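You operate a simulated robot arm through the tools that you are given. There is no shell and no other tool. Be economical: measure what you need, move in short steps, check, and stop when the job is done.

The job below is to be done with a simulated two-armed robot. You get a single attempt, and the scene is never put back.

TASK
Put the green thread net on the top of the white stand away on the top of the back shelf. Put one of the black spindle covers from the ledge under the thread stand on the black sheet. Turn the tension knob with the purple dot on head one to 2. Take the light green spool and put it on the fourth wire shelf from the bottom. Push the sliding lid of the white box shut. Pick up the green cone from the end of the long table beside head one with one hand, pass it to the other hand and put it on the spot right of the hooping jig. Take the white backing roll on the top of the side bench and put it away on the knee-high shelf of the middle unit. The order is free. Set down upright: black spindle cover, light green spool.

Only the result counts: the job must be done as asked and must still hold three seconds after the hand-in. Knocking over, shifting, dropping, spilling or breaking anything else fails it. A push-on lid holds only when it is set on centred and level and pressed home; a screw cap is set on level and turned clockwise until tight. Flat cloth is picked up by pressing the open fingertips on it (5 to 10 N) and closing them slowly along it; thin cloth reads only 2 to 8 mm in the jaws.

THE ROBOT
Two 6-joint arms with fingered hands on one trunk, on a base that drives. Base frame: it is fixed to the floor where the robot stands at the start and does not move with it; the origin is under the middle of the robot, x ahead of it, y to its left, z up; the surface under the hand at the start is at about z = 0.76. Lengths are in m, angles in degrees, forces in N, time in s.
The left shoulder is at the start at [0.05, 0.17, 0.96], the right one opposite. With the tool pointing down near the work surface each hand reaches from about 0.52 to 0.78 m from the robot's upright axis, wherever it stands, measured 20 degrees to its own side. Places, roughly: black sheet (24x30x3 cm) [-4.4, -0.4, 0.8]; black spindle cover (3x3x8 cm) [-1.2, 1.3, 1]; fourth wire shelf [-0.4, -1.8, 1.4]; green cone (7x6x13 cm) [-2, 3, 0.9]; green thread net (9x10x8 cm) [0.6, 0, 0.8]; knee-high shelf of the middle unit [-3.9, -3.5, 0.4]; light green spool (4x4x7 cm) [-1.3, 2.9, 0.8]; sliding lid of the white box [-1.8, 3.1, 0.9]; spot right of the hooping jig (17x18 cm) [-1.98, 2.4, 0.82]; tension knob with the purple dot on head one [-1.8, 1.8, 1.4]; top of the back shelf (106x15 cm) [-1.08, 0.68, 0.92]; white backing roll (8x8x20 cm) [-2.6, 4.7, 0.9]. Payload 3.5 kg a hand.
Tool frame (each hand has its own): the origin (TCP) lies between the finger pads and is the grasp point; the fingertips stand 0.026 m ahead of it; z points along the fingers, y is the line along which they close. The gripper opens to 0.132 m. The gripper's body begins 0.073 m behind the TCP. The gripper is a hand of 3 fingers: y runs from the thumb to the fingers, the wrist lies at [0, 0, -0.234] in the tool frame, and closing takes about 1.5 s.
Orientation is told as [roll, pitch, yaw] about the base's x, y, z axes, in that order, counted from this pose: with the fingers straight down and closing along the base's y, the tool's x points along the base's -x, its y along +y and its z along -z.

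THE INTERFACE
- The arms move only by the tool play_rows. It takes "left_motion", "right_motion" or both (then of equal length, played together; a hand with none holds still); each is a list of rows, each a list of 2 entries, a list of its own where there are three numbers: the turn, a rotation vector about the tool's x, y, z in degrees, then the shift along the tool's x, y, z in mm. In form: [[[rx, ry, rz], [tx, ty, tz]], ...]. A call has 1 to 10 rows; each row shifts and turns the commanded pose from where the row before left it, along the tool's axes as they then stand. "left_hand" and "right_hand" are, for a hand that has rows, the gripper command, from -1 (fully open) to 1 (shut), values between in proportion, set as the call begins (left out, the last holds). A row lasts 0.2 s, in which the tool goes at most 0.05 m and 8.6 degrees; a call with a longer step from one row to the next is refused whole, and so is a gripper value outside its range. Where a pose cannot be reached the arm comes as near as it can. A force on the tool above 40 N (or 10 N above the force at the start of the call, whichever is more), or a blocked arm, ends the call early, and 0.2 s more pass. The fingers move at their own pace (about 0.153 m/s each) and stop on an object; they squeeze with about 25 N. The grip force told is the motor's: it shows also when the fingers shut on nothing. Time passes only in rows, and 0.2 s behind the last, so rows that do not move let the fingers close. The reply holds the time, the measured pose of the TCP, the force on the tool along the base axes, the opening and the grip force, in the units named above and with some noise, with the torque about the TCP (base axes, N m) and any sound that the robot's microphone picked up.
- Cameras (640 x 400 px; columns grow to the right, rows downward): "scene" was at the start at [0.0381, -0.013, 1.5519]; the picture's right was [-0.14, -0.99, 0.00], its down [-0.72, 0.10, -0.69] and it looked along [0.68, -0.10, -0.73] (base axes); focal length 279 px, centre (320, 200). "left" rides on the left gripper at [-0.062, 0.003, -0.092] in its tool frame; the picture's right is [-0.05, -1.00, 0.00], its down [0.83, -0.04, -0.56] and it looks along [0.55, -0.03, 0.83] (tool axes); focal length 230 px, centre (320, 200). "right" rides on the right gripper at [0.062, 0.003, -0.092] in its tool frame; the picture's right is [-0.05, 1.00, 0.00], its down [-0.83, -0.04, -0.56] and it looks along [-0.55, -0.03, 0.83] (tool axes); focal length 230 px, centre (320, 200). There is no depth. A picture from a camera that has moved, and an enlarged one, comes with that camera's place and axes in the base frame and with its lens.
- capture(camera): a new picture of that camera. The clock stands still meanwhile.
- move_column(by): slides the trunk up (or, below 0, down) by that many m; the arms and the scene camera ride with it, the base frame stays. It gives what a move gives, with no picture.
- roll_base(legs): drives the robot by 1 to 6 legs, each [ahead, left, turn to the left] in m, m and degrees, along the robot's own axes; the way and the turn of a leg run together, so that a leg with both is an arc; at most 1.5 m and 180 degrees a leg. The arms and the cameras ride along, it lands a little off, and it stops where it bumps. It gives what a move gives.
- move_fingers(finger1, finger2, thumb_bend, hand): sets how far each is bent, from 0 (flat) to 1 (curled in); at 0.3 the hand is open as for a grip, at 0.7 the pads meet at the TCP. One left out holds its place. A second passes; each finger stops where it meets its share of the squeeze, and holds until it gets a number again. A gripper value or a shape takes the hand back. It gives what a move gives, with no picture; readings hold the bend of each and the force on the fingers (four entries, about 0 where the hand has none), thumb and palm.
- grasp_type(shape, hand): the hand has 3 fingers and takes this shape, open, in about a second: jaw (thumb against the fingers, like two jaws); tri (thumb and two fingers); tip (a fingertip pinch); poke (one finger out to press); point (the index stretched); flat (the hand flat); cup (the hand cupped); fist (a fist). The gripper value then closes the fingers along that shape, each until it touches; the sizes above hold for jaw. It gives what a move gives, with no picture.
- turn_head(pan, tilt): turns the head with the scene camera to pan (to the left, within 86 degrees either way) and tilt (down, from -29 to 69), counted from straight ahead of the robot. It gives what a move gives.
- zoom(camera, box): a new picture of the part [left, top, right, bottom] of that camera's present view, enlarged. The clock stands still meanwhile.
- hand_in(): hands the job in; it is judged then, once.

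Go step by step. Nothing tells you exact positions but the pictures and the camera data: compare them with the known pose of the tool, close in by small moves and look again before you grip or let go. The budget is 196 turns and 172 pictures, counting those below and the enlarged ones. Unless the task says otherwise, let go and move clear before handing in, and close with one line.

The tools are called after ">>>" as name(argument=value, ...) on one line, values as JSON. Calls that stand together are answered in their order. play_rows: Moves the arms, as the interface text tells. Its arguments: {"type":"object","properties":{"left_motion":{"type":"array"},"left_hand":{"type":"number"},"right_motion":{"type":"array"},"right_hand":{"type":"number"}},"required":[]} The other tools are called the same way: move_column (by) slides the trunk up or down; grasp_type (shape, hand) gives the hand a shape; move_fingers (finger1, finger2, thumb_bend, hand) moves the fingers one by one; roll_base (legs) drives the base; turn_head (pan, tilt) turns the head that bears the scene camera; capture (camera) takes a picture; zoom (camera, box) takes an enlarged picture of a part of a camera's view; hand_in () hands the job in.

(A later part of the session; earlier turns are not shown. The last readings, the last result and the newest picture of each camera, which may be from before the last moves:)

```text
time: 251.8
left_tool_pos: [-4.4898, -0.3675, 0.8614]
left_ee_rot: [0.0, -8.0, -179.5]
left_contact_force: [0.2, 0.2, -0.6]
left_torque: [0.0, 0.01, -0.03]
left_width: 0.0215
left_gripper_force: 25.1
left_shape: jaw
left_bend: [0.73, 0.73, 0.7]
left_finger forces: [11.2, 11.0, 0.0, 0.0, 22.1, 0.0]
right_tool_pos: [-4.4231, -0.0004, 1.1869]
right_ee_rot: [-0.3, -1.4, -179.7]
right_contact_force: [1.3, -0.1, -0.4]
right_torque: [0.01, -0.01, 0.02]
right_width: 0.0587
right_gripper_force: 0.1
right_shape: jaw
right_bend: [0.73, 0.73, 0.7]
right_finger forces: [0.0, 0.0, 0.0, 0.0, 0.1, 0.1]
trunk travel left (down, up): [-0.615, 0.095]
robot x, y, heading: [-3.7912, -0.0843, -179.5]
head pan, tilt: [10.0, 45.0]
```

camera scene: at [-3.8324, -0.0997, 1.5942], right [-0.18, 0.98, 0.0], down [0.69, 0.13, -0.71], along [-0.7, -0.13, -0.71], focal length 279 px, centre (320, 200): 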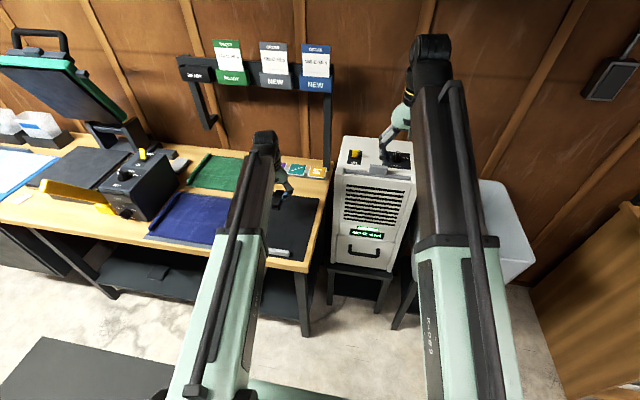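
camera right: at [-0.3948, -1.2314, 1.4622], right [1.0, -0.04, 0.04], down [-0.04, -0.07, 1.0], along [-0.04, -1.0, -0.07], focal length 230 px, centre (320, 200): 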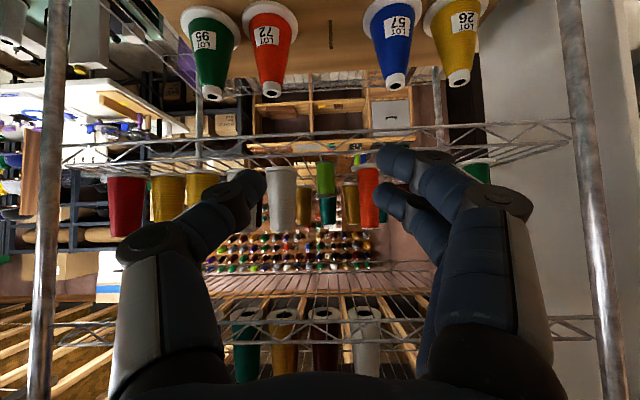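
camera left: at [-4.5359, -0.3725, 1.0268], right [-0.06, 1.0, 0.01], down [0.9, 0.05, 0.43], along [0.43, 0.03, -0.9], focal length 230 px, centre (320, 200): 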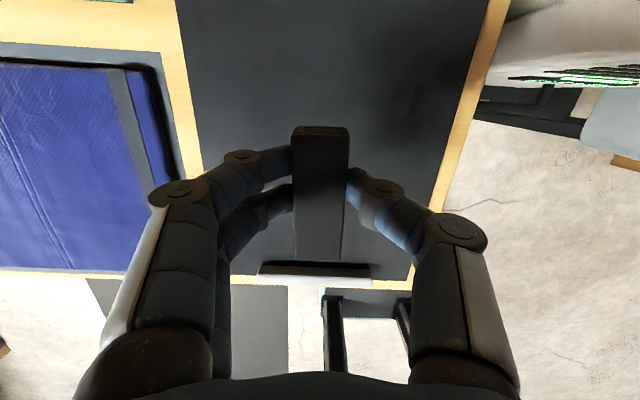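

>>> play_rows(left_motion=[[[0, 0, 0], [0.4, 0, 3]], [[0, 0, 0], [0.4, 0, 3]], [[0, 0, 0], [0.4, 0, 3]], [[0, 0, 0], [0.4, 0, 3]], [[0, 0, 0], [0.4, 0, 3]], [[0, 0, 0], [0.4, 0, 3]], [[0, 0, 0], [0.4, 0, 3]]])

>>> capture(camera="left")

```text
time: 253.4
left_tool_pos: [-4.4915, -0.3686, 0.8405]
left_ee_rot: [0.0, -8.0, -179.5]
left_contact_force: [0.2, 0.2, -0.3]
left_torque: [-0.01, -0.01, -0.02]
left_width: 0.0213
left_gripper_force: 24.5
left_shape: jaw
left_bend: [0.73, 0.73, 0.7]
left_finger forces: [11.1, 11.1, 0.1, 0.0, 22.3, 0.0]
right_tool_pos: [-4.4221, -0.0006, 1.1876]
right_ee_rot: [-0.1, -1.4, -179.7]
right_contact_force: [0.2, -1.0, 0.2]
right_torque: [-0.01, -0.02, -0.02]
right_width: 0.059
right_gripper_force: 0.2
right_shape: jaw
right_bend: [0.73, 0.73, 0.7]
right_finger forces: [0.1, 0.0, 0.0, 0.1, 0.0, 0.0]
trunk travel left (down, up): [-0.615, 0.095]
robot x, y, heading: [-3.7912, -0.0887, -179.1]
head pan, tilt: [10.0, 45.0]
```

```text
77 pictures are left
camera left: at [-4.5384, -0.3721, 0.9409], right [-0.06, 1.0, 0.01], down [0.9, 0.05, 0.43], along [0.43, 0.03, -0.9], focal length 230 px, centre (320, 200)
```

left: 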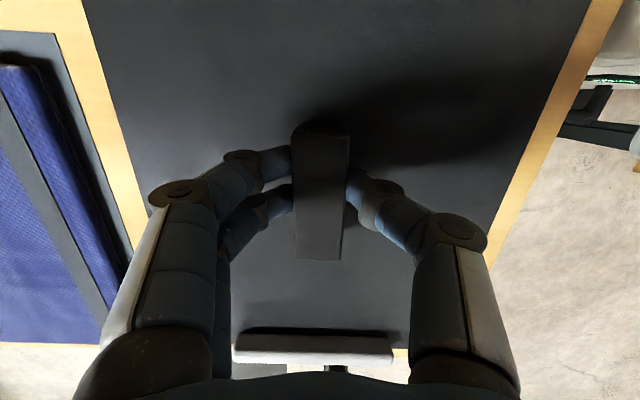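

Still a small gap; continuing in 2.5 mm steps until contact.

>>> play_rows(left_motion=[[[0, 0, 0], [0.3, 0, 2.5]], [[0, 0, 0], [0.3, 0, 2.5]], [[0, 0, 0], [0.3, 0, 2.5]], [[0, 0, 0], [0.3, 0, 2.5]], [[0, 0, 0], [0, 0, 0]]])

```text
time: 254.6
left_tool_pos: [-4.4897, -0.3672, 0.8359]
left_ee_rot: [0.1, -8.5, -179.5]
left_contact_force: [-6.5, -0.6, 39.5]
left_torque: [-0.05, 0.19, 0.0]
left_width: 0.0252
left_gripper_force: 24.7
left_shape: jaw
left_bend: [0.74, 0.74, 0.72]
left_finger forces: [15.9, 16.1, 0.1, 0.0, 31.6, 0.0]
right_tool_pos: [-4.4193, 0.0003, 1.1882]
right_ee_rot: [-0.1, -1.6, -179.7]
right_contact_force: [-1.0, -0.4, 0.3]
right_torque: [0.03, -0.02, 0.0]
right_width: 0.0591
right_gripper_force: 0.1
right_shape: jaw
right_bend: [0.73, 0.73, 0.7]
right_finger forces: [0.0, 0.0, 0.1, 0.1, 0.0, 0.0]
trunk travel left (down, up): [-0.615, 0.095]
robot x, y, heading: [-3.7894, -0.0828, -179.4]
head pan, tilt: [10.0, 45.0]
```

Contact. Now release, shift 22 mm toward the cover's top end, and regrip there.

>>> play_rows(left_motion=[[[0, 0, 0], [-0.4, 0, -3]], [[0, 0, 0], [0, 0, 0]], [[0, 0, 0], [0, 0, 0]], [[0, 0, 0], [0, 0, 0]], [[0, 0, 0], [0, 0, 0]]], left_hand=-0.1)

>>> play_rows(left_motion=[[[0, 0, 0], [-11, 0, 0]], [[0, 0, 0], [-11, 0, 0]], [[0, 0, 0], [0, 0, 0]]])

>>> capture(camera="left")

```text
time: 255.8
left_tool_pos: [-4.4912, -0.3686, 0.8339]
left_ee_rot: [0.0, -8.0, -179.5]
left_contact_force: [0.4, -1.2, 0.0]
left_torque: [0.0, 0.01, 0.04]
left_width: 0.072
left_gripper_force: 0.0
left_shape: jaw
left_bend: [0.72, 0.72, 0.7]
left_finger forces: [0.0, 0.0, 0.0, 0.1, 0.1, 0.0]
right_tool_pos: [-4.4219, -0.0008, 1.187]
right_ee_rot: [-0.2, -1.4, -179.7]
right_contact_force: [1.0, -0.3, 0.2]
right_torque: [-0.01, 0.03, -0.03]
right_width: 0.0593
right_gripper_force: 0.1
right_shape: jaw
right_bend: [0.73, 0.73, 0.7]
right_finger forces: [0.0, 0.1, 0.2, 0.1, 0.1, 0.0]
trunk travel left (down, up): [-0.615, 0.095]
robot x, y, heading: [-3.7891, -0.0833, -179.5]
head pan, tilt: [10.0, 45.0]
```

```text
time: 256.6
left_tool_pos: [-4.5123, -0.3672, 0.8369]
left_ee_rot: [0.0, -8.0, -179.4]
left_contact_force: [0.4, 0.1, 0.9]
left_torque: [-0.01, -0.02, -0.05]
left_width: 0.0719
left_gripper_force: 0.0
left_shape: jaw
left_bend: [0.72, 0.72, 0.7]
left_finger forces: [0.1, 0.0, 0.1, 0.0, 0.0, 0.0]
right_tool_pos: [-4.4225, -0.0005, 1.1871]
right_ee_rot: [-0.2, -1.5, -179.7]
right_contact_force: [0.6, 0.1, 0.6]
right_torque: [0.01, -0.02, 0.0]
right_width: 0.0586
right_gripper_force: 0.0
right_shape: jaw
right_bend: [0.73, 0.73, 0.7]
right_finger forces: [0.1, 0.0, 0.0, 0.1, 0.0, 0.1]
trunk travel left (down, up): [-0.615, 0.095]
robot x, y, heading: [-3.7919, -0.0838, -179.5]
head pan, tilt: [10.0, 45.0]
```

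```text
76 pictures are left
camera left: at [-4.5594, -0.3712, 0.937], right [-0.06, 1.0, 0.01], down [0.9, 0.05, 0.43], along [0.43, 0.03, -0.9], focal length 230 px, centre (320, 200)
```

left: 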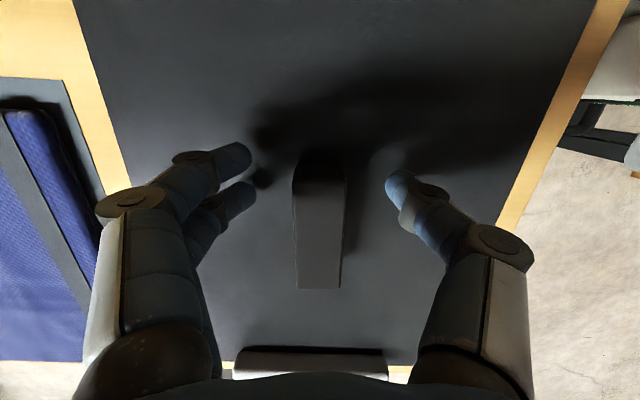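

The fingers now straddle the top end of the cover. Closing there.

>>> play_rows(left_motion=[[[0, 0, 0], [4, 0, 0]], [[0, 0, 0], [0, 0, 0]], [[0, 0, 0], [0, 0, 0]], [[0, 0, 0], [0, 0, 0]], [[0, 0, 0], [0, 0, 0]], [[0, 0, 0], [0, 0, 0]]], left_hand=0.9)

>>> play_rows(left_motion=[[[0, 0, 0], [-3, 0, -20]], [[0, 0, 0], [-6, 0, -40]], [[0, 0, 0], [-6, 0, -40]], [[0, 0, 0], [-6, 0, -40]], [[0, 0, 0], [-6, 0, -40]], [[0, 0, 0], [0, 0, 0]]])

>>> capture(camera="left")

```text
time: 258.0
left_tool_pos: [-4.5083, -0.3679, 0.8356]
left_ee_rot: [-0.1, -8.0, -179.4]
left_contact_force: [0.0, -0.2, 1.3]
left_torque: [-0.02, -0.09, -0.01]
left_width: 0.0167
left_gripper_force: 24.9
left_shape: jaw
left_bend: [0.73, 0.72, 0.7]
left_finger forces: [9.0, 17.2, 0.1, 0.0, 23.0, 0.1]
right_tool_pos: [-4.422, -0.0006, 1.1873]
right_ee_rot: [-0.2, -1.5, -179.7]
right_contact_force: [-0.3, -0.1, 0.4]
right_torque: [-0.02, -0.01, -0.01]
right_width: 0.059
right_gripper_force: 0.1
right_shape: jaw
right_bend: [0.73, 0.73, 0.7]
right_finger forces: [0.1, 0.0, 0.1, 0.0, 0.1, 0.0]
trunk travel left (down, up): [-0.615, 0.095]
robot x, y, heading: [-3.79, -0.0805, -179.4]
head pan, tilt: [10.0, 45.0]
```

```text
time: 259.4
left_tool_pos: [-4.5101, -0.3669, 1.0189]
left_ee_rot: [0.0, -8.0, -179.5]
left_contact_force: [0.3, -0.1, -0.7]
left_torque: [-0.01, 0.0, 0.01]
left_width: 0.0155
left_gripper_force: 24.6
left_shape: jaw
left_bend: [0.74, 0.71, 0.7]
left_finger forces: [7.3, 17.4, 0.1, 0.1, 22.0, 0.0]
right_tool_pos: [-4.4216, -0.0003, 1.1876]
right_ee_rot: [-0.2, -1.5, -179.6]
right_contact_force: [-0.6, -0.1, -0.4]
right_torque: [-0.04, 0.03, 0.03]
right_width: 0.0589
right_gripper_force: 0.1
right_shape: jaw
right_bend: [0.73, 0.73, 0.7]
right_finger forces: [0.1, 0.1, 0.1, 0.0, 0.0, 0.0]
trunk travel left (down, up): [-0.615, 0.095]
robot x, y, heading: [-3.7909, -0.0892, -179.5]
head pan, tilt: [10.0, 45.0]
```

```text
75 pictures are left
camera left: at [-4.5566, -0.3705, 1.1197], right [-0.06, 1.0, 0.01], down [0.9, 0.05, 0.43], along [0.43, 0.03, -0.9], focal length 230 px, centre (320, 200)
```

left: 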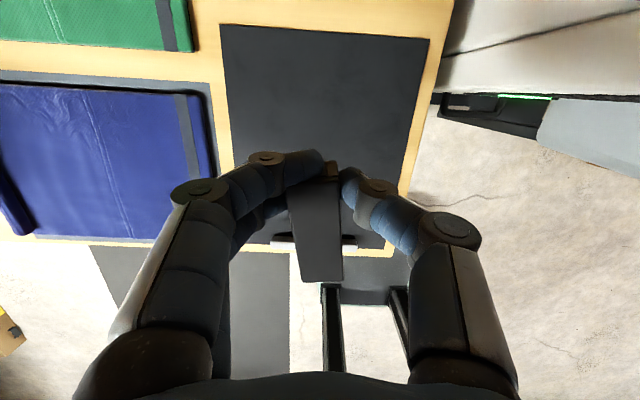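

Held near the top end. Now I tilt the hand back to horizontal, which stands the cover upright.

>>> play_rows(left_motion=[[[0, -8.4, 0], [0, 0, 0]], [[0, -8.4, 0], [0, 0, 0]], [[0, -8.4, 0], [0, 0, 0]], [[0, -8.4, 0], [0, 0, 0]], [[0, -8.4, 0], [0, 0, 0]], [[0, -8.4, 0], [0, 0, 0]], [[0, -8.4, 0], [0, 0, 0]], [[0, -8.4, 0], [0, 0, 0]], [[0, -8.4, 0], [0, 0, 0]], [[0, -8.4, 0], [0, 0, 0]]])

>>> capture(camera="left")

>>> zoom(camera="scene", box=[180, 100, 360, 280])

```text
time: 261.6
left_tool_pos: [-4.5106, -0.3691, 1.0172]
left_ee_rot: [168.5, -88.1, 12.0]
left_contact_force: [0.2, -0.4, -0.3]
left_torque: [-0.02, -0.03, -0.04]
left_width: 0.015
left_gripper_force: 25.1
left_shape: jaw
left_bend: [0.74, 0.71, 0.7]
left_finger forces: [5.8, 17.5, 0.0, 0.0, 21.2, 0.1]
right_tool_pos: [-4.4226, 0.0005, 1.1869]
right_ee_rot: [-0.3, -1.5, -179.6]
right_contact_force: [0.5, 0.2, 0.4]
right_torque: [0.01, 0.0, 0.02]
right_width: 0.0591
right_gripper_force: 0.0
right_shape: jaw
right_bend: [0.73, 0.73, 0.7]
right_finger forces: [0.0, 0.0, 0.0, 0.1, 0.0, 0.1]
trunk travel left (down, up): [-0.615, 0.095]
robot x, y, heading: [-3.7925, -0.0859, -179.3]
head pan, tilt: [10.0, 45.0]
```

```text
74 pictures are left
camera left: at [-4.4151, -0.3699, 1.0757], right [-0.01, 1.0, 0.05], down [0.53, 0.04, -0.85], along [-0.85, 0.02, -0.53], focal length 230 px, centre (320, 200)
```

left: 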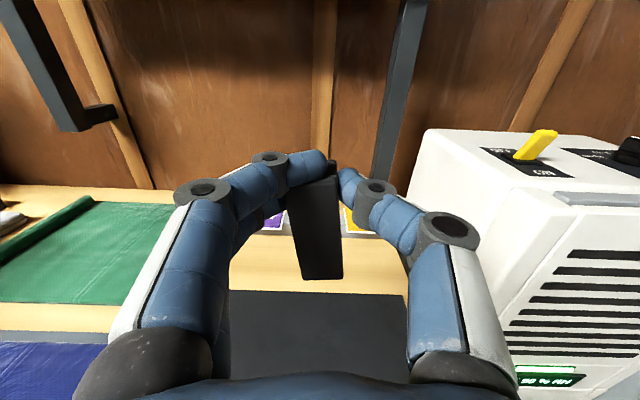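

```text
2.22 times, centred on (270, 190) of scene
camera zoom: at [-3.8326, -0.0998, 1.5942], right [-0.18, 0.98, 0.0], down [0.7, 0.13, -0.71], along [-0.69, -0.13, -0.71], focal length 619 px, centre (431, 222)
```

zoom: 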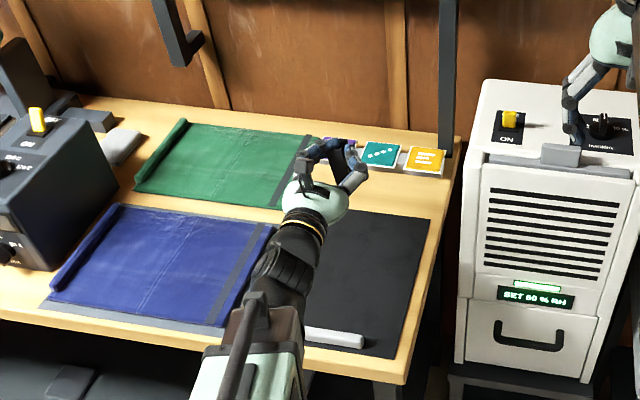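

The cover hangs upright. I'll move back 55 mm over the sheet's middle and lower with the arm only (the right hand is above the humidifier, so I leave the trunk alone).

>>> play_rows(left_motion=[[[0, 0, 0], [0, 0, -28]], [[0, 0, 0], [0, 0, -27]], [[0, 0, 0], [38, 0, 0]], [[0, 0, 0], [38, 0, 0]], [[0, 0, 0], [25, 0, 0]], [[0, 0, 0], [0, 0, 0]]])

>>> capture(camera="left")

>>> zoom(camera="scene", box=[200, 120, 360, 280])

```text
time: 263.0
left_tool_pos: [-4.4668, -0.3699, 0.9155]
left_ee_rot: [178.6, -88.0, 1.9]
left_contact_force: [-0.2, -0.4, -0.2]
left_torque: [-0.02, -0.01, -0.01]
left_width: 0.0152
left_gripper_force: 25.0
left_shape: jaw
left_bend: [0.74, 0.71, 0.71]
left_finger forces: [5.6, 17.5, 0.0, 0.0, 21.1, 0.0]
left hand out of reach, approached as far as the arm can: row 2
right_tool_pos: [-4.4215, 0.0001, 1.1873]
right_ee_rot: [-0.2, -1.5, -179.7]
right_contact_force: [0.4, 0.4, -0.3]
right_torque: [0.04, 0.01, 0.01]
right_width: 0.059
right_gripper_force: 0.0
right_shape: jaw
right_bend: [0.73, 0.73, 0.7]
right_finger forces: [0.1, 0.0, 0.0, 0.1, 0.0, 0.0]
trunk travel left (down, up): [-0.615, 0.095]
robot x, y, heading: [-3.7919, -0.0865, -179.4]
head pan, tilt: [10.0, 45.0]
```

```text
72 pictures are left
camera left: at [-4.3721, -0.3709, 0.974], right [-0.01, 1.0, 0.05], down [0.53, 0.05, -0.85], along [-0.85, 0.02, -0.53], focal length 230 px, centre (320, 200)
```

left: 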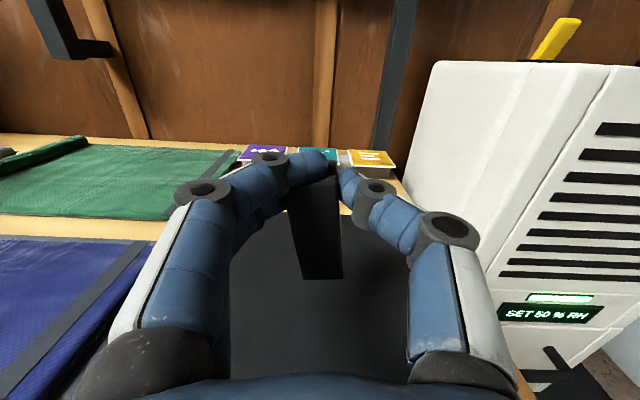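

```text
2.50 times, centred on (280, 200) of scene
camera zoom: at [-3.8324, -0.0997, 1.5942], right [-0.18, 0.98, 0.0], down [0.7, 0.13, -0.71], along [-0.7, -0.13, -0.71], focal length 697 px, centre (420, 200)
```

zoom: 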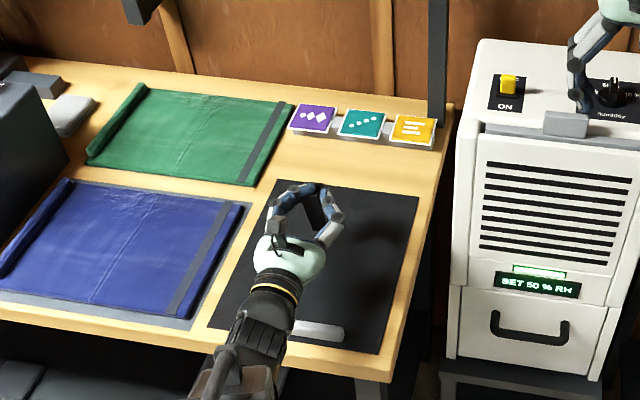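

Over the sheet's centre. Lowering the rest gently.

>>> play_rows(left_motion=[[[0, 0, 0], [15, 0, 0]], [[0, 0, 0], [12, 0, 0]], [[0, 0, 0], [4, 0, 0]], [[0, 0, 0], [4, 0, 0]], [[0, 0, 0], [3, 0, 0]], [[0, 0, 0], [3, 0, 0]], [[0, 0, 0], [3, 0, 0]], [[0, 0, 0], [3, 0, 0]], [[0, 0, 0], [0, 0, 0]]])

>>> capture(camera="left")

```text
time: 265.0
left_tool_pos: [-4.4668, -0.3678, 0.8712]
left_ee_rot: [177.8, -87.5, 2.6]
left_contact_force: [-5.8, 1.7, 29.2]
left_torque: [-0.19, 0.52, 0.04]
left_width: 0.0141
left_gripper_force: 24.8
left_shape: jaw
left_bend: [0.74, 0.71, 0.7]
left_finger forces: [26.7, 15.9, 0.0, 0.1, 20.3, 0.0]
right_tool_pos: [-4.42, 0.0016, 1.1881]
right_ee_rot: [-0.2, -1.6, -179.7]
right_contact_force: [0.1, 0.0, -0.4]
right_torque: [0.0, 0.02, -0.02]
right_width: 0.0588
right_gripper_force: 0.1
right_shape: jaw
right_bend: [0.73, 0.73, 0.7]
right_finger forces: [0.0, 0.0, 0.1, 0.1, 0.0, 0.0]
trunk travel left (down, up): [-0.615, 0.095]
robot x, y, heading: [-3.791, -0.0865, -179.5]
head pan, tilt: [10.0, 45.0]
```

```text
70 pictures are left
camera left: at [-4.372, -0.3705, 0.9287], right [0.0, 1.0, 0.05], down [0.52, 0.05, -0.85], along [-0.86, 0.02, -0.52], focal length 230 px, centre (320, 200)
```

left: 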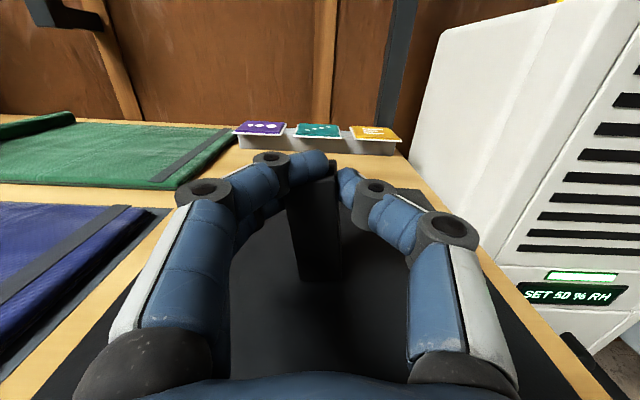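

Touchdown. Easing the pressure and opening.

>>> play_rows(left_motion=[[[0, 0, 0], [-3, 0, 0]], [[0, 0, 0], [0, 0, 0]]])

>>> play_rows(left_motion=[[[0, 0, 0], [0, 0, 0]], [[0, 0, 0], [0, 0, 0]], [[0, 0, 0], [0, 0, 0]], [[0, 0, 0], [0, 0, 0]], [[0, 0, 0], [0, 0, 0]]], left_hand=-0.1)

>>> capture(camera="left")

```text
time: 265.6
left_tool_pos: [-4.4674, -0.3687, 0.8715]
left_ee_rot: [178.2, -87.7, 2.3]
left_contact_force: [-5.3, 1.8, 23.3]
left_torque: [-0.18, 0.54, -0.02]
left_width: 0.0144
left_gripper_force: 25.2
left_shape: jaw
left_bend: [0.74, 0.71, 0.7]
left_finger forces: [22.8, 15.5, 0.1, 0.0, 20.4, 0.0]
right_tool_pos: [-4.4212, 0.0014, 1.1878]
right_ee_rot: [-0.1, -1.6, -179.6]
right_contact_force: [-0.6, 0.3, -0.4]
right_torque: [0.0, -0.01, 0.0]
right_width: 0.0587
right_gripper_force: 0.1
right_shape: jaw
right_bend: [0.73, 0.73, 0.7]
right_finger forces: [0.1, 0.1, 0.0, 0.1, 0.1, 0.0]
trunk travel left (down, up): [-0.615, 0.095]
robot x, y, heading: [-3.792, -0.0859, -179.4]
head pan, tilt: [10.0, 45.0]
```

```text
time: 266.8
left_tool_pos: [-4.4675, -0.3682, 0.8692]
left_ee_rot: [179.5, -88.0, 1.0]
left_contact_force: [-0.8, 0.3, 0.0]
left_torque: [0.02, 0.01, -0.01]
left_width: 0.0725
left_gripper_force: 0.0
left_shape: jaw
left_bend: [0.72, 0.72, 0.7]
left_finger forces: [0.1, 0.0, 0.0, 0.1, 0.0, 0.1]
right_tool_pos: [-4.422, -0.0, 1.1875]
right_ee_rot: [-0.2, -1.5, -179.7]
right_contact_force: [-0.6, -0.5, -0.5]
right_torque: [0.03, 0.0, 0.01]
right_width: 0.0589
right_gripper_force: 0.1
right_shape: jaw
right_bend: [0.73, 0.73, 0.7]
right_finger forces: [0.0, 0.0, 0.1, 0.0, 0.1, 0.0]
trunk travel left (down, up): [-0.615, 0.095]
robot x, y, heading: [-3.7909, -0.0845, -179.4]
head pan, tilt: [10.0, 45.0]
```

```text
69 pictures are left
camera left: at [-4.3728, -0.3714, 0.9275], right [-0.01, 1.0, 0.05], down [0.53, 0.05, -0.85], along [-0.85, 0.02, -0.53], focal length 230 px, centre (320, 200)
```

left: 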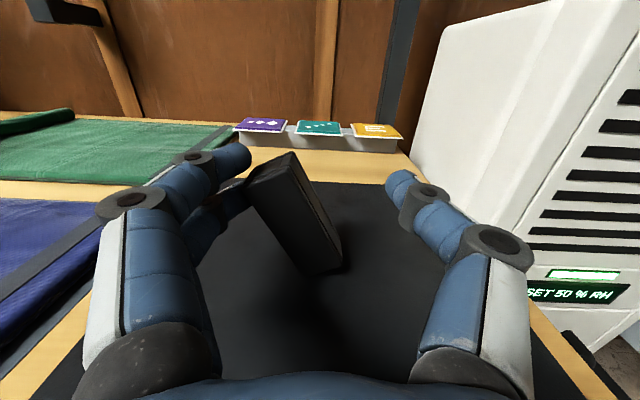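

The cover leans to the left against a finger. I'll slowly close again to bring it upright.

>>> play_rows(left_motion=[[[0, 0, 0], [0, 0, 0]], [[0, 0, 0], [0, 0, 0]], [[0, 0, 0], [0, 0, 0]]], left_hand=0.45)

>>> capture(camera="left")

```text
time: 267.6
left_tool_pos: [-4.4688, -0.3684, 0.869]
left_ee_rot: [179.2, -87.9, 1.3]
left_contact_force: [0.3, 0.2, 1.2]
left_torque: [-0.03, 0.01, 0.02]
left_width: 0.0367
left_gripper_force: 0.1
left_shape: jaw
left_bend: [0.73, 0.73, 0.7]
left_finger forces: [0.7, 0.2, 0.0, 0.1, 0.1, 0.0]
right_tool_pos: [-4.4228, -0.0017, 1.1878]
right_ee_rot: [-0.2, -1.4, -179.7]
right_contact_force: [-0.3, 0.4, 0.9]
right_torque: [0.03, -0.02, 0.0]
right_width: 0.0588
right_gripper_force: 0.0
right_shape: jaw
right_bend: [0.73, 0.73, 0.7]
right_finger forces: [0.0, 0.0, 0.1, 0.0, 0.1, 0.0]
trunk travel left (down, up): [-0.615, 0.095]
robot x, y, heading: [-3.7906, -0.0842, -179.6]
head pan, tilt: [10.0, 45.0]
```

```text
68 pictures are left
camera left: at [-4.3728, -0.3714, 0.9278], right [-0.01, 1.0, 0.05], down [0.53, 0.05, -0.85], along [-0.85, 0.02, -0.53], focal length 230 px, centre (320, 200)
```

left: 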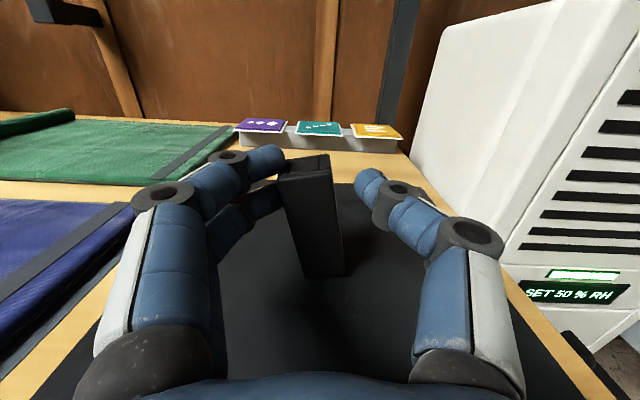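

It is nearly upright again. I'll nudge the hand 8 mm to the right to push it vertical.

>>> play_rows(left_motion=[[[0, 0, 0], [0, -3, 0]], [[0, 0, 0], [0, -3, 0]], [[0, 0, 0], [0, -3, 0]], [[0, 0, 0], [0, 0, 0]]])

>>> capture(camera="left")

```text
time: 268.6
left_tool_pos: [-4.4674, -0.3604, 0.8699]
left_ee_rot: [179.3, -88.0, 1.3]
left_contact_force: [0.1, -0.1, -1.4]
left_torque: [0.0, 0.01, 0.01]
left_width: 0.0366
left_gripper_force: 0.1
left_shape: jaw
left_bend: [0.73, 0.73, 0.7]
left_finger forces: [0.1, 0.0, 0.0, 0.1, 0.0, 0.0]
right_tool_pos: [-4.4229, -0.0016, 1.1866]
right_ee_rot: [-0.2, -1.5, -179.7]
right_contact_force: [0.1, -0.5, -0.5]
right_torque: [-0.01, 0.01, 0.0]
right_width: 0.0591
right_gripper_force: 0.0
right_shape: jaw
right_bend: [0.73, 0.73, 0.7]
right_finger forces: [0.0, 0.0, 0.0, 0.0, 0.0, 0.0]
trunk travel left (down, up): [-0.615, 0.095]
robot x, y, heading: [-3.7903, -0.0839, -179.3]
head pan, tilt: [10.0, 45.0]
```

```text
67 pictures are left
camera left: at [-4.3723, -0.3627, 0.9279], right [-0.01, 1.0, 0.05], down [0.53, 0.05, -0.85], along [-0.85, 0.02, -0.53], focal length 230 px, centre (320, 200)
```

left: 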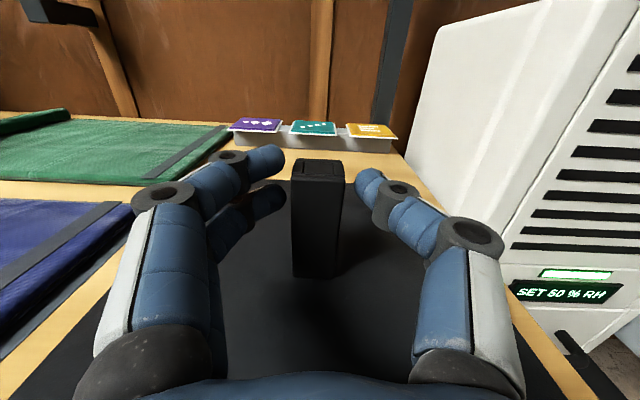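

It stands upright on its own. I'll open a bit more and back the base straight off.

>>> play_rows(left_motion=[[[0, 0, 0], [0, 0, 0]], [[0, 0, 0], [0, 0, 0]], [[0, 0, 0], [0, 0, 0]]], left_hand=-0.15)

>>> roll_base(legs=[[-0.35, 0, 0]])

>>> capture(camera="left")

```text
time: 269.4
left_tool_pos: [-4.4679, -0.3608, 0.8695]
left_ee_rot: [179.2, -88.0, 1.2]
left_contact_force: [1.5, -0.2, 1.2]
left_torque: [-0.03, 0.0, 0.02]
left_width: 0.0751
left_gripper_force: 0.1
left_shape: jaw
left_bend: [0.72, 0.72, 0.7]
left_finger forces: [0.0, 0.0, 0.0, 0.0, 0.0, 0.0]
right_tool_pos: [-4.4222, -0.0003, 1.1865]
right_ee_rot: [-0.3, -1.5, -179.7]
right_contact_force: [-1.0, 0.5, -0.3]
right_torque: [0.03, 0.02, 0.0]
right_width: 0.0591
right_gripper_force: 0.1
right_shape: jaw
right_bend: [0.73, 0.73, 0.7]
right_finger forces: [0.0, 0.0, 0.0, 0.1, 0.0, 0.0]
trunk travel left (down, up): [-0.615, 0.095]
robot x, y, heading: [-3.7912, -0.0797, -179.2]
head pan, tilt: [10.0, 45.0]
```

```text
time: 271.6
left_tool_pos: [-4.1141, -0.3612, 0.8702]
left_ee_rot: [179.3, -88.1, 1.6]
left_contact_force: [1.4, -0.8, 0.8]
left_torque: [0.02, -0.02, 0.0]
left_width: 0.0752
left_gripper_force: 0.1
left_shape: jaw
left_bend: [0.72, 0.72, 0.7]
left_finger forces: [0.0, 0.0, 0.0, 0.0, 0.0, 0.0]
right_tool_pos: [-4.0713, -0.0002, 1.1885]
right_ee_rot: [-0.2, -1.6, -179.4]
right_contact_force: [-0.4, 0.5, -0.2]
right_torque: [0.03, 0.02, 0.01]
right_width: 0.0587
right_gripper_force: 0.1
right_shape: jaw
right_bend: [0.73, 0.73, 0.7]
right_finger forces: [0.0, 0.0, 0.1, 0.1, 0.0, 0.0]
trunk travel left (down, up): [-0.615, 0.095]
robot x, y, heading: [-3.4362, -0.0782, -179.0]
head pan, tilt: [10.0, 45.0]
```

```text
66 pictures are left
camera left: at [-4.019, -0.3617, 0.9284], right [-0.01, 1.0, 0.05], down [0.52, 0.05, -0.85], along [-0.85, 0.02, -0.52], focal length 230 px, centre (320, 200)
```

left: 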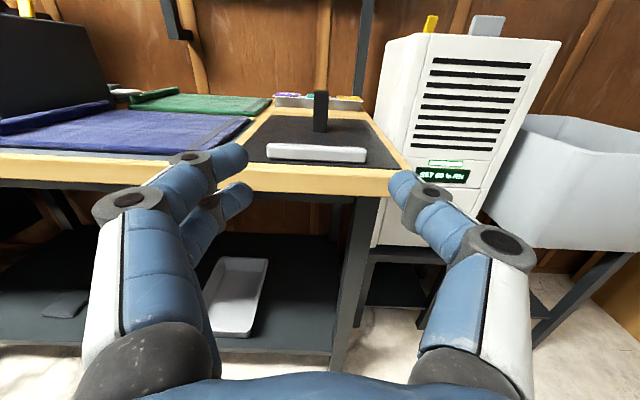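

The black cover stands upright on the black sheet. Next, the tension knob on head one: I'll turn round and drive to the front of the machine.

>>> roll_base(legs=[[0, 0, 90], [0, 0, 89], [0, 1.4, 0], [0, 0.25, 0]])

>>> turn_head(pan=10, tilt=15)

>>> capture(camera="scene")

```text
time: 287.9
left_tool_pos: [-2.8491, 1.9002, 0.8694]
left_ee_rot: [-179.1, -88.0, -178.3]
left_contact_force: [-0.3, 1.0, 0.7]
left_torque: [-0.02, 0.01, -0.01]
left_width: 0.0753
left_gripper_force: 0.1
left_shape: jaw
left_bend: [0.72, 0.72, 0.7]
left_finger forces: [0.0, 0.0, 0.0, 0.1, 0.2, 0.1]
right_tool_pos: [-2.8815, 1.5387, 1.1869]
right_ee_rot: [-0.2, -1.5, 2.5]
right_contact_force: [-0.7, 0.9, -0.4]
right_torque: [-0.04, -0.03, -0.01]
right_width: 0.0588
right_gripper_force: 0.1
right_shape: jaw
right_bend: [0.73, 0.73, 0.7]
right_finger forces: [0.0, 0.0, 0.0, 0.1, 0.1, 0.1]
trunk travel left (down, up): [-0.615, 0.095]
robot x, y, heading: [-3.5126, 1.6001, 2.7]
head pan, tilt: [10.0, 45.0]
```

```text
time: 288.8
left_tool_pos: [-2.8499, 1.8992, 0.8701]
left_ee_rot: [179.2, -88.0, -176.7]
left_contact_force: [-0.4, -0.2, -0.5]
left_torque: [0.03, 0.01, 0.01]
left_width: 0.0751
left_gripper_force: 0.0
left_shape: jaw
left_bend: [0.72, 0.72, 0.7]
left_finger forces: [0.0, 0.1, 0.0, 0.1, 0.0, 0.1]
right_tool_pos: [-2.8815, 1.5378, 1.1867]
right_ee_rot: [-0.2, -1.4, 2.5]
right_contact_force: [0.3, -0.3, 0.1]
right_torque: [0.0, 0.0, 0.0]
right_width: 0.0587
right_gripper_force: 0.1
right_shape: jaw
right_bend: [0.73, 0.73, 0.7]
right_finger forces: [0.0, 0.1, 0.0, 0.0, 0.1, 0.1]
trunk travel left (down, up): [-0.615, 0.095]
robot x, y, heading: [-3.5168, 1.5984, 3.0]
head pan, tilt: [10.0, 15.0]
```

```text
65 pictures are left
camera scene: at [-3.4647, 1.6151, 1.6409], right [0.22, -0.98, 0.0], down [-0.25, -0.06, -0.97], along [0.94, 0.21, -0.26], focal length 279 px, centre (320, 200)
```

scene: 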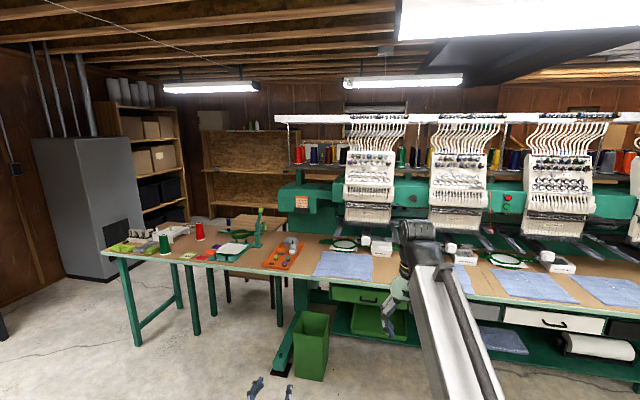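

Head one is the leftmost head; I'll zoom on its tension knobs.

>>> zoom(camera="scene", box=[335, 110, 415, 230])

```text
3.33 times, centred on (375, 170) of scene
camera zoom: at [-3.4647, 1.6151, 1.6409], right [0.22, -0.98, 0.0], down [-0.25, -0.06, -0.97], along [0.94, 0.21, -0.26], focal length 929 px, centre (137, 300)
```

zoom: 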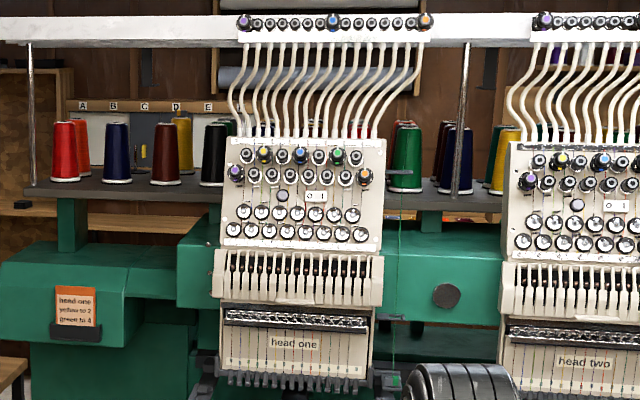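

The purple-dotted knob is at about (-1.8, 1.80, 1.43). I'll raise the left hand to that height and drive up to the machine.

>>> play_rows(left_motion=[[[0, 0, 0], [-48, 0, 0]], [[0, 0, 0], [-48, 0, 0]], [[0, 0, 0], [-48, 0, 0]], [[0, 0, 0], [-48, 0, 0]], [[0, 0, 0], [-48, 0, 0]], [[0, 0, 0], [-48, 0, 0]], [[0, 0, 0], [-48, 0, 0]], [[0, 0, 0], [-48, 0, 0]], [[0, 0, 0], [-48, 0, 0]], [[0, 0, 0], [-48, 0, 0]]])

>>> move_column(by=0.07)

>>> roll_base(legs=[[0, 0, -3], [0.75, 0, 0]])

>>> capture(camera="left")

>>> capture(camera="scene")

```text
time: 291.0
left_tool_pos: [-2.8467, 1.9044, 1.344]
left_ee_rot: [179.6, -88.0, -177.1]
left_contact_force: [0.3, -0.2, 0.7]
left_torque: [-0.02, -0.04, 0.0]
left_width: 0.0755
left_gripper_force: 0.0
left_shape: jaw
left_bend: [0.72, 0.72, 0.7]
left_finger forces: [0.0, 0.1, 0.0, 0.0, 0.1, 0.0]
left hand out of reach, approached as far as the arm can: row 4, 5, 6
right_tool_pos: [-2.8805, 1.5378, 1.1872]
right_ee_rot: [-0.2, -1.5, 2.4]
right_contact_force: [-0.3, 0.2, 0.1]
right_torque: [-0.01, 0.02, 0.03]
right_width: 0.0589
right_gripper_force: 0.2
right_shape: jaw
right_bend: [0.73, 0.73, 0.7]
right_finger forces: [0.1, 0.0, 0.1, 0.1, 0.0, 0.1]
trunk travel left (down, up): [-0.615, 0.095]
robot x, y, heading: [-3.5132, 1.6005, 2.7]
head pan, tilt: [10.0, 15.0]
```

```text
time: 292.1
left_tool_pos: [-2.8452, 1.904, 1.4147]
left_ee_rot: [179.4, -88.0, -176.7]
left_contact_force: [-0.1, -0.2, 0.2]
left_torque: [0.02, 0.0, -0.01]
left_width: 0.0753
left_gripper_force: 0.1
left_shape: jaw
left_bend: [0.72, 0.72, 0.7]
left_finger forces: [0.0, 0.1, 0.0, 0.0, 0.0, 0.0]
right_tool_pos: [-2.8819, 1.5381, 1.2558]
right_ee_rot: [-0.3, -1.5, 2.5]
right_contact_force: [-0.4, 0.4, 0.5]
right_torque: [-0.03, -0.02, 0.01]
right_width: 0.059
right_gripper_force: 0.1
right_shape: jaw
right_bend: [0.73, 0.73, 0.7]
right_finger forces: [0.0, 0.0, 0.0, 0.0, 0.0, 0.0]
trunk travel left (down, up): [-0.685, 0.025]
robot x, y, heading: [-3.5161, 1.5987, 2.6]
head pan, tilt: [10.0, 15.0]
```

```text
time: 296.7
left_tool_pos: [-2.0477, 1.8535, 1.4132]
left_ee_rot: [179.3, -88.1, 179.7]
left_contact_force: [0.6, -0.7, -0.4]
left_torque: [0.03, -0.01, 0.02]
left_width: 0.0753
left_gripper_force: 0.1
left_shape: jaw
left_bend: [0.72, 0.72, 0.7]
left_finger forces: [0.0, 0.0, 0.1, 0.0, 0.0, 0.1]
right_tool_pos: [-2.1056, 1.4901, 1.2571]
right_ee_rot: [-0.3, -1.5, -1.1]
right_contact_force: [0.3, -0.7, -0.2]
right_torque: [-0.01, -0.02, -0.02]
right_width: 0.0588
right_gripper_force: 0.1
right_shape: jaw
right_bend: [0.73, 0.73, 0.7]
right_finger forces: [0.0, 0.0, 0.0, 0.0, 0.0, 0.0]
trunk travel left (down, up): [-0.685, 0.025]
robot x, y, heading: [-2.7366, 1.5894, -1.0]
head pan, tilt: [10.0, 15.0]
```

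```text
63 pictures are left
camera left: at [-2.1411, 1.8585, 1.4722], right [-0.02, -1.0, 0.05], down [-0.53, -0.03, -0.85], along [0.85, -0.04, -0.53], focal length 230 px, centre (320, 200)
```

left: 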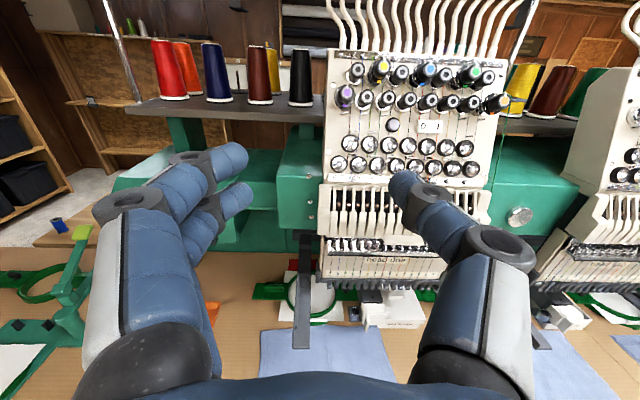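

```text
62 pictures are left
camera scene: at [-2.6831, 1.6041, 1.7109], right [0.16, -0.99, 0.0], down [-0.26, -0.04, -0.97], along [0.95, 0.15, -0.26], focal length 279 px, centre (320, 200)
```

scene: 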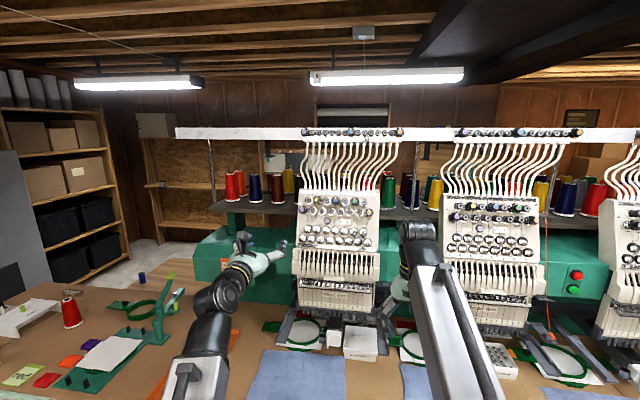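

The purple knob is visible from the left camera; I'll zoom to read its dial.

>>> zoom(camera="left", box=[325, 70, 405, 130])

```text
6.67 times, centred on (365, 100) of left
camera zoom: at [-2.1411, 1.8585, 1.4722], right [-0.02, -1.0, 0.05], down [-0.53, -0.03, -0.85], along [0.85, -0.04, -0.53], focal length 1534 px, centre (20, 867)
```

zoom: 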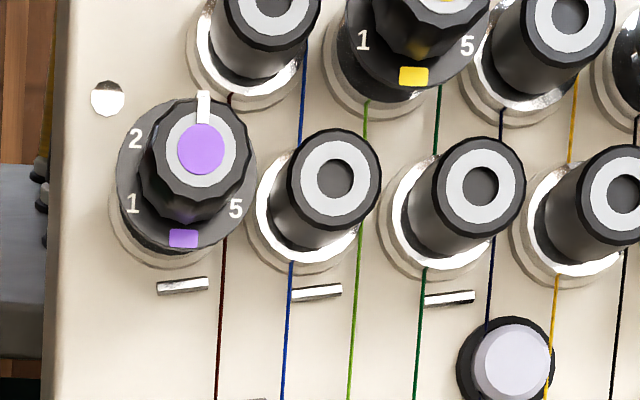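

The pointer stands at 3 (12 o'clock); 2 is about 55° counter-clockwise. The panel slopes back about 25°, so I'll pitch the hand to about -65° and come to a standoff in front of the knob, with the hand pre-rolled 30° clockwise.

>>> play_rows(left_motion=[[[0, 7, 0], [0, 0, 0]], [[0, 7, 0], [0, 0, 0]], [[0, 7, 0], [0, 0, 0]], [[0, 6, 0], [0, 0, 0]], [[0, 0, 0], [-35, -15, 25]], [[0, 0, 0], [-35, -15, 25]], [[0, 0, 0], [-34, -14, 25]], [[0, 0, 8], [0, 0, 0]], [[0, 0, 8], [0, 0, 0]], [[0, 0, 8], [0, 0, 0]]], left_hand=0.1)

>>> capture(camera="left")

>>> zoom(camera="scene", box=[270, 170, 380, 270])

```text
time: 298.9
left_tool_pos: [-1.9352, 1.8086, 1.4752]
left_ee_rot: [41.2, -55.8, -47.7]
left_contact_force: [-0.2, -0.5, 0.4]
left_torque: [0.0, 0.01, -0.01]
left_width: 0.0602
left_gripper_force: 0.0
left_shape: jaw
left_bend: [0.73, 0.73, 0.7]
left_finger forces: [0.0, 0.0, 0.0, 0.0, 0.1, 0.1]
right_tool_pos: [-2.1074, 1.492, 1.2569]
right_ee_rot: [-0.2, -1.5, -1.1]
right_contact_force: [0.2, 0.9, 0.1]
right_torque: [0.0, -0.03, 0.01]
right_width: 0.0585
right_gripper_force: 0.2
right_shape: jaw
right_bend: [0.73, 0.73, 0.7]
right_finger forces: [0.1, 0.1, 0.0, 0.1, 0.1, 0.1]
trunk travel left (down, up): [-0.685, 0.025]
robot x, y, heading: [-2.7373, 1.5881, -1.1]
head pan, tilt: [10.0, 15.0]
```

```text
60 pictures are left
camera left: at [-1.9952, 1.7877, 1.5667], right [-0.17, -0.93, -0.33], down [-0.83, 0.31, -0.47], along [0.54, 0.19, -0.82], focal length 230 px, centre (320, 200)
```

left: 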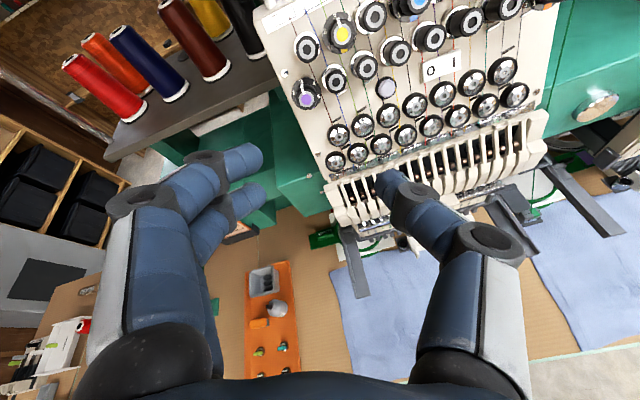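

```text
4.00 times, centred on (325, 220) of scene
camera zoom: at [-2.6842, 1.6042, 1.711], right [0.16, -0.99, 0.0], down [-0.26, -0.04, -0.97], along [0.95, 0.15, -0.26], focal length 1115 px, centre (300, 120)
```

zoom: 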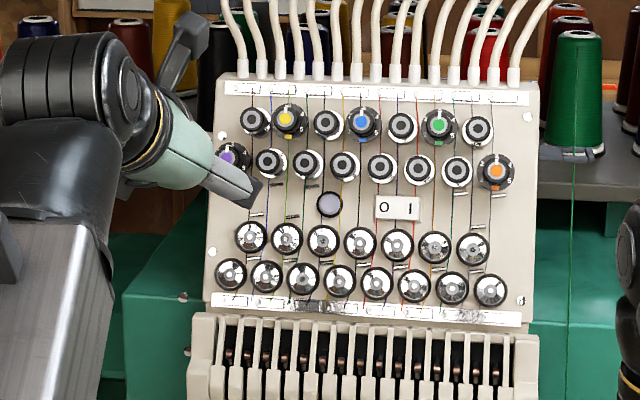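

Triangulation agrees well: knob front at (-1.762, 1.812, 1.422). I'll zoom once more to find the knob's axis tilt.

>>> zoom(camera="left", box=[280, 65, 350, 125])

```text
6.67 times, centred on (315, 95) of left
camera zoom: at [-1.9952, 1.7877, 1.5667], right [-0.17, -0.93, -0.33], down [-0.83, 0.31, -0.47], along [0.54, 0.19, -0.82], focal length 1534 px, centre (353, 900)
```

zoom: 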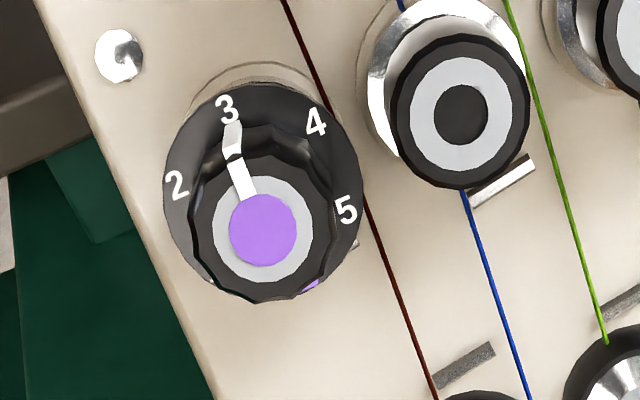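

The knob's front is at (-1.787, 1.812, 1.431), with its axis tilted up about 20°; the labels are about 60° apart. I'll roll the hand to 56° clockwise so that thumb and fingers sit in free space, then advance partway.

>>> play_rows(left_motion=[[[0, 0, 8], [0, 0, 0]], [[0, 0, 8], [0, 0, 0]], [[0, 0, 8], [0, 0, 0]], [[0, 0, 8], [0, 0, 0]], [[0, 0, 0], [0, 0, 35]], [[0, 0, 0], [0, 0, 35]], [[0, 0, 0], [0, 0, 0]]], left_hand=0.3)

>>> capture(camera="left")

```text
time: 300.5
left_tool_pos: [-1.8721, 1.8069, 1.4461]
left_ee_rot: [60.8, -30.4, -75.2]
left_contact_force: [0.6, 0.3, 0.7]
left_torque: [-0.02, 0.0, 0.01]
left_width: 0.0465
left_gripper_force: 0.0
left_shape: jaw
left_bend: [0.73, 0.73, 0.7]
left_finger forces: [0.0, 0.1, 0.0, 0.0, 0.1, 0.0]
right_tool_pos: [-2.1062, 1.491, 1.2578]
right_ee_rot: [-0.2, -1.5, -1.1]
right_contact_force: [-0.4, -0.3, 0.1]
right_torque: [0.02, 0.02, 0.0]
right_width: 0.0587
right_gripper_force: 0.1
right_shape: jaw
right_bend: [0.73, 0.73, 0.7]
right_finger forces: [0.0, 0.0, 0.0, 0.0, 0.0, 0.1]
trunk travel left (down, up): [-0.685, 0.025]
robot x, y, heading: [-2.7374, 1.5898, -0.8]
head pan, tilt: [10.0, 15.0]
```

```text
57 pictures are left
camera left: at [-1.9399, 1.7585, 1.5195], right [-0.35, -0.59, -0.72], down [-0.7, 0.68, -0.22], along [0.62, 0.43, -0.65], focal length 230 px, centre (320, 200)
```

left: 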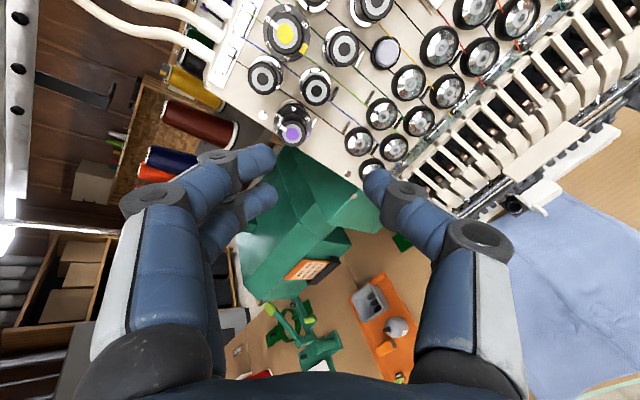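

Consistent. I'll fix the pitch by 5°, align with the axis and come to within 3 cm.

>>> play_rows(left_motion=[[[-4.1, -2.8, 0], [0, 0, 0]], [[0, 0, 0], [-4, 15, 0]], [[0, 0, 0], [0, 0, 25]], [[0, 0, 0], [0, 0, 20]], [[0, 0, 0], [0, 0, 0]]], left_hand=0.3)

>>> capture(camera="left")

```text
time: 301.7
left_tool_pos: [-1.8439, 1.8082, 1.4348]
left_ee_rot: [66.4, -31.7, -78.0]
left_contact_force: [0.0, 0.8, 1.0]
left_torque: [0.04, 0.0, 0.01]
left_width: 0.0465
left_gripper_force: 0.2
left_shape: jaw
left_bend: [0.73, 0.73, 0.7]
left_finger forces: [0.0, 0.0, 0.0, 0.0, 0.0, 0.0]
left hand out of reach, approached as far as the arm can: row 3, 4
right_tool_pos: [-2.1068, 1.4911, 1.2565]
right_ee_rot: [-0.1, -1.5, -1.2]
right_contact_force: [-0.6, 0.5, 0.1]
right_torque: [0.0, -0.01, -0.01]
right_width: 0.0588
right_gripper_force: 0.1
right_shape: jaw
right_bend: [0.73, 0.73, 0.7]
right_finger forces: [0.1, 0.1, 0.0, 0.1, 0.1, 0.1]
trunk travel left (down, up): [-0.685, 0.025]
robot x, y, heading: [-2.734, 1.5904, -0.8]
head pan, tilt: [10.0, 15.0]
```

```text
56 pictures are left
camera left: at [-1.9185, 1.7613, 1.5014], right [-0.28, -0.6, -0.75], down [-0.68, 0.68, -0.28], along [0.68, 0.43, -0.6], focal length 230 px, centre (320, 200)
```

left: 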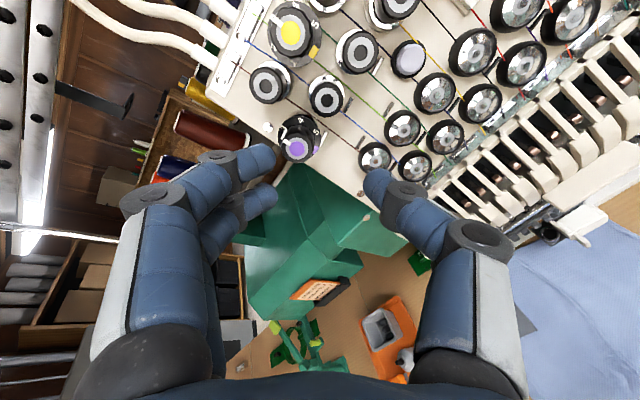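

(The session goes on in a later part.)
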